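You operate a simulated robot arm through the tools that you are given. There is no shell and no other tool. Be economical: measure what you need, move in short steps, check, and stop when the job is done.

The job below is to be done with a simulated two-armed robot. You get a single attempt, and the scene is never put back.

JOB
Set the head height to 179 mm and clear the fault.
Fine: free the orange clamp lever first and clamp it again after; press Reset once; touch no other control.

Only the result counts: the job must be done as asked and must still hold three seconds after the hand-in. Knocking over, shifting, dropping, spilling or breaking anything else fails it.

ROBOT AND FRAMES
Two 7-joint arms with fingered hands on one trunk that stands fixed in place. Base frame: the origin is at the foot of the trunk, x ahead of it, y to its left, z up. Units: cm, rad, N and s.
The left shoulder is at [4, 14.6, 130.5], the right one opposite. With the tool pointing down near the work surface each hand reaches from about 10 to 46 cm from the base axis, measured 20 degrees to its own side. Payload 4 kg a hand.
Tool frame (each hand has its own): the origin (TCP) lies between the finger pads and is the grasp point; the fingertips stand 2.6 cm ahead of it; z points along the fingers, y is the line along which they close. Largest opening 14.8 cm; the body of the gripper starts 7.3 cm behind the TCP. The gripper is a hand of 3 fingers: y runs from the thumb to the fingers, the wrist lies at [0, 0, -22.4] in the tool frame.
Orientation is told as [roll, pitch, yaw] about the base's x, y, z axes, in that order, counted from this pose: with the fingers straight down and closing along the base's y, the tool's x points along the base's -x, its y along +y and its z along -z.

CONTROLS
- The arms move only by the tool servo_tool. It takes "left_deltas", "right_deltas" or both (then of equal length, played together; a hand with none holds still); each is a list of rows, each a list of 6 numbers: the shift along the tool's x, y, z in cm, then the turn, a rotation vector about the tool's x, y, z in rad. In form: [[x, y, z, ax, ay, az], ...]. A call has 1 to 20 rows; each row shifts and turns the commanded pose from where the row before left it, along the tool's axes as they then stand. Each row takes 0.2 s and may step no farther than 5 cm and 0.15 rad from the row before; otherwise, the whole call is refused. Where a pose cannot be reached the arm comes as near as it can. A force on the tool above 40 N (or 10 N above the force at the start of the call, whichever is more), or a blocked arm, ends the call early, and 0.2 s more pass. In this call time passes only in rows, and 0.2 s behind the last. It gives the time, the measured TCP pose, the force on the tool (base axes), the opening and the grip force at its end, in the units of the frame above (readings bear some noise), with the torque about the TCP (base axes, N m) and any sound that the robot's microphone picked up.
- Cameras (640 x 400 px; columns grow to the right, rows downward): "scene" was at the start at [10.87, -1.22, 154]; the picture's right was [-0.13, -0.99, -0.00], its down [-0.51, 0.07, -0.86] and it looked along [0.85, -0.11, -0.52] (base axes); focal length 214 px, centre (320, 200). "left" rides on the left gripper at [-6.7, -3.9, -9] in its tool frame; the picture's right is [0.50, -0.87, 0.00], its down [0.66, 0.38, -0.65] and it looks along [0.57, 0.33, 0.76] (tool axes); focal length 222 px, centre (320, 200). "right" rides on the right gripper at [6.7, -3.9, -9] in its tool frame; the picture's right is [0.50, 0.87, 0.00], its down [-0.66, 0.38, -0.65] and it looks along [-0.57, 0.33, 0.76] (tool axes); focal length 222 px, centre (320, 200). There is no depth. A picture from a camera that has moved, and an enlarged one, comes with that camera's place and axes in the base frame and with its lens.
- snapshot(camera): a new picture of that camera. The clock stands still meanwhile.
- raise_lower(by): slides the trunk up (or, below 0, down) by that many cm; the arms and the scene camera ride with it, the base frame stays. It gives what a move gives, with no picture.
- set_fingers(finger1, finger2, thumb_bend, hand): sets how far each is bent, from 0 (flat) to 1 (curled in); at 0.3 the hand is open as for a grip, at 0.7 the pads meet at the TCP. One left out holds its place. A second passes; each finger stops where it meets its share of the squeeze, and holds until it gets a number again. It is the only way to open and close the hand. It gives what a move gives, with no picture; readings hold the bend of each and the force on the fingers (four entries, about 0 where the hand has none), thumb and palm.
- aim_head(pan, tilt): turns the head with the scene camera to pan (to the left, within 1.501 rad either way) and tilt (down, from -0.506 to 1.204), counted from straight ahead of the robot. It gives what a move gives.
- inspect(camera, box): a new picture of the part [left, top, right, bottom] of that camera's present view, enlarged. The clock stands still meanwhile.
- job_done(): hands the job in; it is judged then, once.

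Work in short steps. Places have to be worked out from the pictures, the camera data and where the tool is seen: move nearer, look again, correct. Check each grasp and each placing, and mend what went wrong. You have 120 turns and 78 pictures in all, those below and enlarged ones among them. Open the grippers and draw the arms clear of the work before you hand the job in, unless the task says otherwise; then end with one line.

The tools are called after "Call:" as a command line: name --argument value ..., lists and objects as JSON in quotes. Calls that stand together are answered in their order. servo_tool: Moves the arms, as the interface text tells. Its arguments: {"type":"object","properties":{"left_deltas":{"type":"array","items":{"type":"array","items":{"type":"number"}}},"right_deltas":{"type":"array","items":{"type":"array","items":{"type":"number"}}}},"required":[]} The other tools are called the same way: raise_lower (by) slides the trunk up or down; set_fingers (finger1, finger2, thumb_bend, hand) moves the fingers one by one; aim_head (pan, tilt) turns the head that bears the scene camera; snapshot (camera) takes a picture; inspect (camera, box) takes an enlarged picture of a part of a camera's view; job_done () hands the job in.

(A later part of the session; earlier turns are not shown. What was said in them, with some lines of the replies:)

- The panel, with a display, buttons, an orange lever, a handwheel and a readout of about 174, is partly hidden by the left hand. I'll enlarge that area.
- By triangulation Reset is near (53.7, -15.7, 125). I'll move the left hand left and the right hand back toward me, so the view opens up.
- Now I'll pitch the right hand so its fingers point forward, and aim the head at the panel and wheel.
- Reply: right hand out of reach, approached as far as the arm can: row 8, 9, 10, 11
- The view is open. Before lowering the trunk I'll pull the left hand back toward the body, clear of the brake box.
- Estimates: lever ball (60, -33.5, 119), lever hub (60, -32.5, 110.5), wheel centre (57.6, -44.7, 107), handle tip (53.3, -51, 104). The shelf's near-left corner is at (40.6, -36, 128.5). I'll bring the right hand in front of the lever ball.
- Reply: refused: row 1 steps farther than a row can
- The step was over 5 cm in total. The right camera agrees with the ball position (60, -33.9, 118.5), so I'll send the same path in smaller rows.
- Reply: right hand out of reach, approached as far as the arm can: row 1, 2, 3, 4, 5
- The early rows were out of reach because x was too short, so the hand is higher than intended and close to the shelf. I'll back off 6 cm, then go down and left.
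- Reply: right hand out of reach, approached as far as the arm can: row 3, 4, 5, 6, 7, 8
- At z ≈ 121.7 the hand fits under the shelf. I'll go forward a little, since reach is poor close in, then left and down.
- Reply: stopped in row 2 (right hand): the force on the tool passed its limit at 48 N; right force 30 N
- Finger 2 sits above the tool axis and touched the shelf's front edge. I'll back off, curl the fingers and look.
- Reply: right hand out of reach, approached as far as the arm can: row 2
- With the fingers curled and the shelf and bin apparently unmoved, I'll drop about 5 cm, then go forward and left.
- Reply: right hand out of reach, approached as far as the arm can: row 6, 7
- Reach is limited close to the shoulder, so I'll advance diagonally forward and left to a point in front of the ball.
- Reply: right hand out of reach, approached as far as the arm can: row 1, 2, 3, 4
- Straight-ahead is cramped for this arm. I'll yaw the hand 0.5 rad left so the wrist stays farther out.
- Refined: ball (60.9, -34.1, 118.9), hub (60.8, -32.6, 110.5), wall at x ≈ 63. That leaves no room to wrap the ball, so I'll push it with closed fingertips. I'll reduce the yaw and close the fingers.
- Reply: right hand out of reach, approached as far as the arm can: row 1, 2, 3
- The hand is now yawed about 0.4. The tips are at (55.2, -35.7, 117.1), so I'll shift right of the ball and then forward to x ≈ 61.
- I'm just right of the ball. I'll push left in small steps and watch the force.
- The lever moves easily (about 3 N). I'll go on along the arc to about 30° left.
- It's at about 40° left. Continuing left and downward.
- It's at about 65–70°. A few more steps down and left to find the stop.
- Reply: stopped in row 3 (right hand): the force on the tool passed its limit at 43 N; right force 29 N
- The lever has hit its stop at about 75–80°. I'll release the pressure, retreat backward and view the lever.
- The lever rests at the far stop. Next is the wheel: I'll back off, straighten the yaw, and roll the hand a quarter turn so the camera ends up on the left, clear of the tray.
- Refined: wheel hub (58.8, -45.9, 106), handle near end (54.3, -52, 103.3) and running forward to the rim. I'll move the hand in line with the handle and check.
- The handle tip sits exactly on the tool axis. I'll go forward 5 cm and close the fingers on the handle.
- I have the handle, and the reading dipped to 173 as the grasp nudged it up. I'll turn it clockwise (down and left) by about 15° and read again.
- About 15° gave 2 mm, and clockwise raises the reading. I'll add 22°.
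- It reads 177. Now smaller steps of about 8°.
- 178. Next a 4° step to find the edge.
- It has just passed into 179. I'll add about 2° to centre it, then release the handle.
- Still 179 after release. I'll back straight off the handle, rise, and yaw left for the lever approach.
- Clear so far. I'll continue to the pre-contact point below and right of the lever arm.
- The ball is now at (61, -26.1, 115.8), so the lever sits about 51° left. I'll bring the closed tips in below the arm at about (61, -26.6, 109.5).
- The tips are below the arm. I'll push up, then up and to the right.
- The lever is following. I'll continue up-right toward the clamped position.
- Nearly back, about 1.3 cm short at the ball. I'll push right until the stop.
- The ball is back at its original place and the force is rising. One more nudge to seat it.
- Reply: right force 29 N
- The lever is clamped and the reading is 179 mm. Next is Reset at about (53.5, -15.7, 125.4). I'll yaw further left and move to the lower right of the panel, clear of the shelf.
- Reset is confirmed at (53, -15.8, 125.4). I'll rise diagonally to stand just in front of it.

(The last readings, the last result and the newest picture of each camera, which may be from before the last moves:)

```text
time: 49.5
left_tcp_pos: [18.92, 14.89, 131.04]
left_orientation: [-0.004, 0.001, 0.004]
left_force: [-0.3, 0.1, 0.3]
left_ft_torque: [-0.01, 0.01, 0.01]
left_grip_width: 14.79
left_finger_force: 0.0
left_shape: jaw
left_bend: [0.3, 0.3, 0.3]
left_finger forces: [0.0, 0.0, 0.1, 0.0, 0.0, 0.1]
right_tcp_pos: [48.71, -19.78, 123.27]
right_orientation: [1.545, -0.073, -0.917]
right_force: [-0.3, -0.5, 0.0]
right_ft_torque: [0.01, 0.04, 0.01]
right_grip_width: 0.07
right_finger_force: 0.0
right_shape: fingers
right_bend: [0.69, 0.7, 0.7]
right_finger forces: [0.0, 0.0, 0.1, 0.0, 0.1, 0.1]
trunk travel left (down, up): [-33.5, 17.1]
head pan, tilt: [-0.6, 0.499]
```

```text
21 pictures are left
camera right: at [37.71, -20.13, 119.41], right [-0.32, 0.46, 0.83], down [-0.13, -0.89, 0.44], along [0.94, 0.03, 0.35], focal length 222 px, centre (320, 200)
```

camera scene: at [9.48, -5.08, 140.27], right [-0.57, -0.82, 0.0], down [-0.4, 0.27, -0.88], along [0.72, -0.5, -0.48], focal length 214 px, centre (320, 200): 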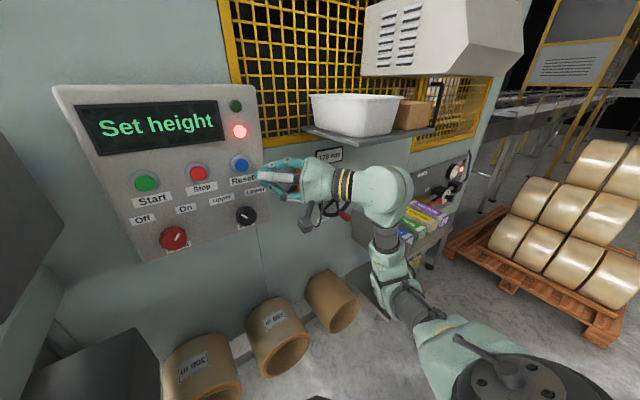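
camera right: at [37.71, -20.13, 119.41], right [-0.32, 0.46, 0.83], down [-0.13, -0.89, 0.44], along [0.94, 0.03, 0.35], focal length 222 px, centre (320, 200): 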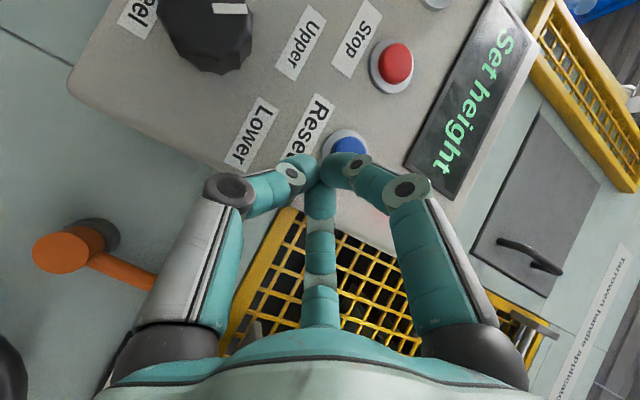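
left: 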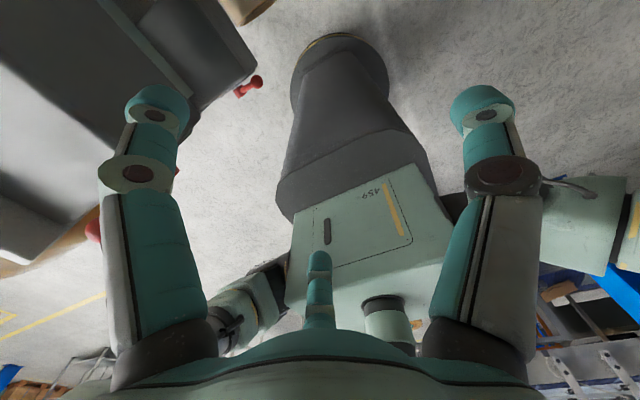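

The tips are at (50.8, -18.2, 123.4). I'll shift left and up to line up with Reset.

Call:
servo_tool --right_deltas '[[1.0, 1.05, 0.65, 0, 0, 0], [0.95, 1.05, 0.6, 0, 0, 0]]'

Call:
inspect --camera "scene" --box '[190, 110, 350, 210]'

Call:
snapshot --camera "right"

```text
time: 50.1
left_tcp_pos: [18.84, 14.78, 131.03]
left_orientation: [-0.003, 0.003, 0.002]
left_force: [0.4, 0.3, -0.2]
left_ft_torque: [-0.01, -0.02, -0.03]
left_grip_width: 14.75
left_finger_force: 0.0
left_shape: jaw
left_bend: [0.3, 0.3, 0.3]
left_finger forces: [0.0, 0.0, 0.1, 0.0, 0.0, 0.0]
right_tcp_pos: [48.56, -17.15, 125.36]
right_orientation: [1.545, -0.074, -0.916]
right_force: [-0.8, -0.1, -0.4]
right_ft_torque: [0.01, 0.0, 0.01]
right_grip_width: 0.05
right_finger_force: 0.1
right_shape: fingers
right_bend: [0.69, 0.7, 0.7]
right_finger forces: [0.0, 0.0, 0.0, 0.0, 0.0, 0.0]
trunk travel left (down, up): [-33.5, 17.1]
head pan, tilt: [-0.6, 0.499]
```

```text
4.00 times, centred on (270, 160) of scene
camera zoom: at [9.46, -5.09, 140.27], right [-0.57, -0.82, 0.0], down [-0.4, 0.27, -0.88], along [0.72, -0.5, -0.48], focal length 858 px, centre (520, 360)
```

zoom: 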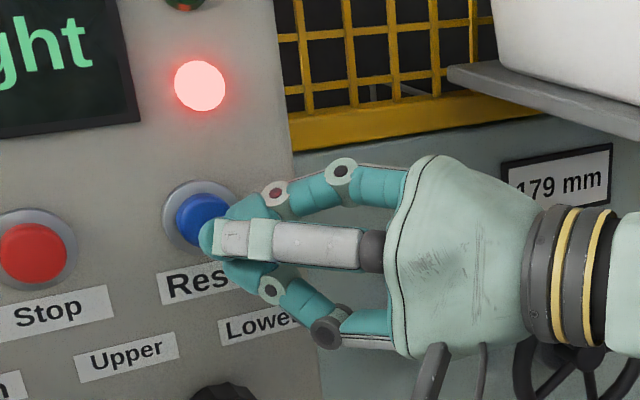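

```text
19 pictures are left
camera right: at [37.47, -17.61, 121.25], right [-0.32, 0.46, 0.83], down [-0.13, -0.89, 0.44], along [0.94, 0.04, 0.35], focal length 222 px, centre (320, 200)
```

right: 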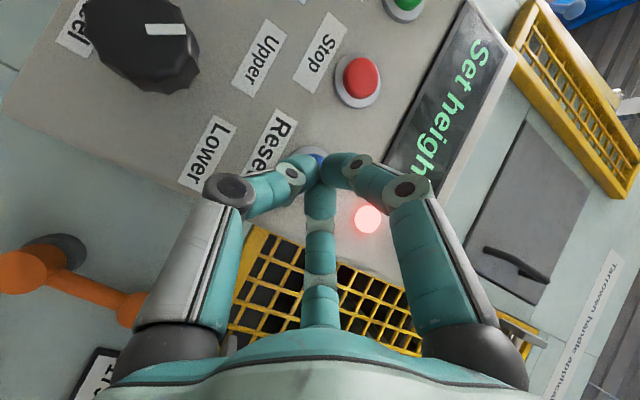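

Aligned with Reset. I'll press along +x slowly, 2 cm first.

Call:
servo_tool --right_deltas '[[-0.3, 0.02, 0.4, 0, 0, 0], [-0.3, 0.02, 0.4, 0, 0, 0], [-0.3, 0.02, 0.4, 0, 0, 0], [-0.3, 0.02, 0.4, 0, 0, 0]]'

Call:
inspect --camera "scene" --box '[190, 110, 350, 210]'

```text
time: 51.1
left_tcp_pos: [18.76, 14.76, 131.12]
left_orientation: [-0.002, 0.003, 0.005]
left_force: [-0.6, -0.4, -0.5]
left_ft_torque: [-0.01, 0.02, 0.01]
left_grip_width: 14.78
left_finger_force: 0.1
left_shape: jaw
left_bend: [0.3, 0.3, 0.3]
left_finger forces: [0.0, 0.1, 0.0, 0.1, 0.0, 0.0]
right_tcp_pos: [50.55, -17.36, 125.46]
right_orientation: [1.545, -0.074, -0.915]
right_force: [-2.2, -0.3, 0.0]
right_ft_torque: [0.02, -0.01, -0.01]
right_grip_width: 0.07
right_finger_force: 2.0
right_shape: fingers
right_bend: [0.69, 0.7, 0.7]
right_finger forces: [0.1, 3.3, 0.0, 0.0, 0.0, 0.0]
trunk travel left (down, up): [-33.5, 17.1]
head pan, tilt: [-0.6, 0.499]
heard: click
```

```text
4.00 times, centred on (270, 160) of scene
camera zoom: at [9.39, -5.18, 140.27], right [-0.57, -0.82, 0.0], down [-0.39, 0.27, -0.88], along [0.72, -0.5, -0.48], focal length 858 px, centre (520, 360)
```

zoom: 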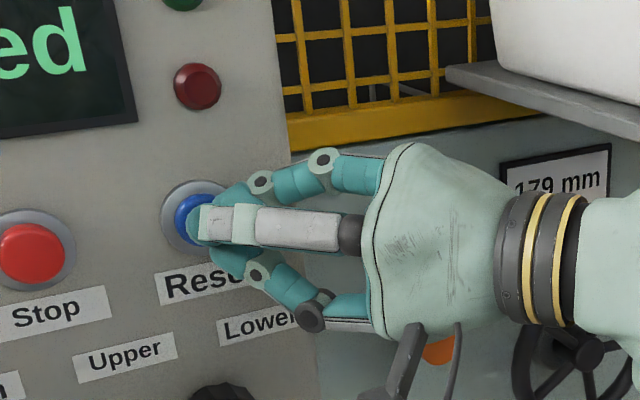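

Click heard, the fault lamp is out, and the display now ends in "…ed". I'll retreat along the way I came in.

Call:
servo_tool --right_deltas '[[0.6, 0, -0.8, 0, 0, 0], [0.6, 0, -0.8, 0, 0, 0], [-1.0, -1.05, -0.65, 0, 0, 0], [-0.95, -1.05, -0.6, 0, 0, 0], [-1.35, -2.05, -1.3, 0, 0, 0], [-1.35, -2.05, -1.3, 0, 0, 0], [-1.35, -2.05, -1.3, 0, 0, 0], [-1.35, -2.05, -1.3, 0, 0, 0], [-1, -1, -3, 0, 0, 0], [-1, -1, -3, 0, 0, 0], [0, 0, -3, 0, 0, 0]]'

Call:
set_fingers --hand "right" --finger1 0.4 --finger2 0.4 --thumb_bend 0.4

Call:
snapshot --camera "scene"

Call:
inspect --camera "scene" --box '[210, 90, 370, 220]'

```text
time: 53.5
left_tcp_pos: [18.72, 14.76, 130.99]
left_orientation: [-0.002, -0.001, 0.004]
left_force: [0.7, 0.1, -0.2]
left_ft_torque: [-0.03, -0.04, 0.0]
left_grip_width: 14.77
left_finger_force: 0.1
left_shape: jaw
left_bend: [0.3, 0.3, 0.3]
left_finger forces: [0.1, 0.0, 0.0, 0.1, 0.1, 0.1]
right_tcp_pos: [42.1, -35.03, 114.35]
right_orientation: [1.546, -0.073, -0.916]
right_force: [-0.1, -1.2, 0.0]
right_ft_torque: [0.02, 0.0, -0.01]
right_grip_width: 0.07
right_finger_force: 0.1
right_shape: fingers
right_bend: [0.69, 0.7, 0.7]
right_finger forces: [0.1, 0.1, 0.0, 0.1, 0.1, 0.0]
trunk travel left (down, up): [-33.5, 17.1]
head pan, tilt: [-0.6, 0.499]
```

```text
time: 54.5
left_tcp_pos: [18.85, 14.81, 130.91]
left_orientation: [-0.002, 0.002, 0.002]
left_force: [-0.3, -0.4, 0.2]
left_ft_torque: [0.01, 0.01, 0.0]
left_grip_width: 14.76
left_finger_force: 0.1
left_shape: jaw
left_bend: [0.3, 0.3, 0.3]
left_finger forces: [0.1, 0.0, 0.1, 0.0, 0.0, 0.1]
right_tcp_pos: [42.17, -35.01, 114.25]
right_orientation: [1.545, -0.071, -0.916]
right_force: [-0.5, 0.2, 0.6]
right_ft_torque: [0.01, 0.03, -0.03]
right_grip_width: 9.46
right_finger_force: 0.1
right_shape: fingers
right_bend: [0.4, 0.4, 0.4]
right_finger forces: [0.0, 0.0, 0.1, 0.0, 0.0, 0.0]
trunk travel left (down, up): [-33.5, 17.1]
head pan, tilt: [-0.6, 0.499]
```

```text
17 pictures are left
camera scene: at [9.43, -5.19, 140.26], right [-0.57, -0.82, 0.0], down [-0.39, 0.27, -0.88], along [0.72, -0.5, -0.48], focal length 214 px, centre (320, 200)
```

scene: 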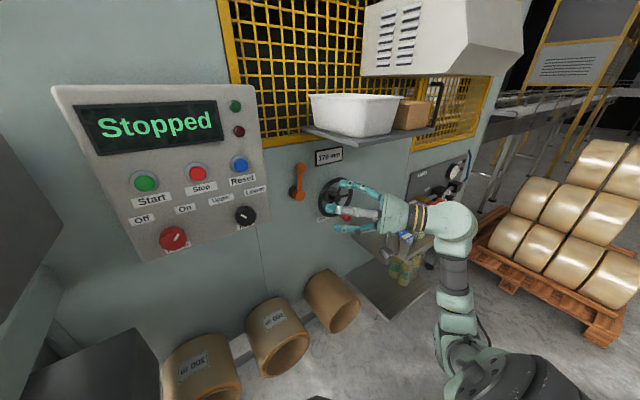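

```text
3.08 times, centred on (290, 155) of scene
camera zoom: at [9.43, -5.19, 140.26], right [-0.57, -0.82, 0.0], down [-0.39, 0.27, -0.88], along [0.72, -0.5, -0.48], focal length 660 px, centre (412, 338)
```

zoom: 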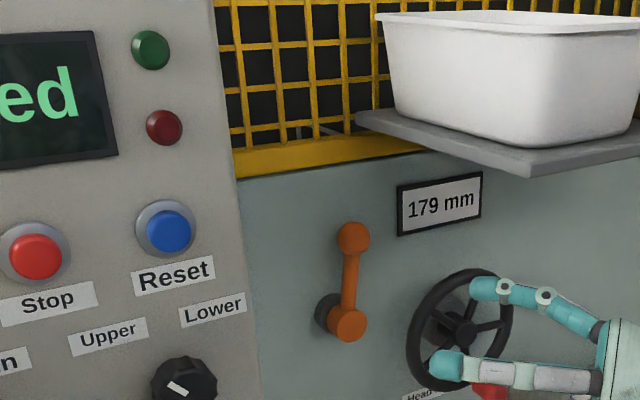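

The display shows "Stopped", the fault is cleared, the reading is 179 mm and the lever is clamped. I'll draw the hand further back.

Call:
servo_tool --right_deltas '[[-1, 0, -3, 0, 0, 0], [-1, 0, -3, 0, 0, 0]]'

Call:
inspect --camera "scene" --box '[210, 90, 450, 240]'

```text
time: 55.1
left_tcp_pos: [18.71, 14.82, 131.02]
left_orientation: [-0.002, 0.0, 0.004]
left_force: [0.0, 0.0, 0.7]
left_ft_torque: [0.02, -0.04, 0.0]
left_grip_width: 14.82
left_finger_force: 0.1
left_shape: jaw
left_bend: [0.3, 0.3, 0.3]
left_finger forces: [0.1, 0.0, 0.0, 0.0, 0.1, 0.0]
right_tcp_pos: [38.47, -40.3, 114.49]
right_orientation: [1.547, -0.073, -0.917]
right_force: [-0.4, -0.2, 0.5]
right_ft_torque: [-0.01, -0.02, 0.03]
right_grip_width: 9.44
right_finger_force: 0.1
right_shape: fingers
right_bend: [0.4, 0.4, 0.4]
right_finger forces: [0.1, 0.0, 0.0, 0.0, 0.0, 0.1]
trunk travel left (down, up): [-33.5, 17.1]
head pan, tilt: [-0.6, 0.499]
```

```text
2.67 times, centred on (330, 165) of scene
camera zoom: at [9.33, -5.25, 140.27], right [-0.57, -0.82, 0.0], down [-0.39, 0.27, -0.88], along [0.72, -0.5, -0.48], focal length 572 px, centre (293, 293)
```

zoom: 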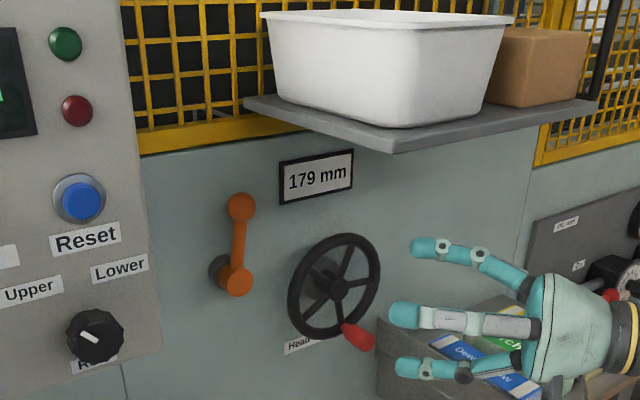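

Everything is in the required state and the arms are clear, so I'm handing in.

Call:
job_done

```text
The job is handed in.
```

The head height is set to 179 mm and the fault is cleared: I pressed Reset once, the fault lamp went out and the display now reads "Stopped". I freed the orange lever before the adjustment and clamped it again after. I touched no other control, but one finger bumped the shelf's front edge (48 N) on the way in; the shelf and bin look unmoved in the pictures.
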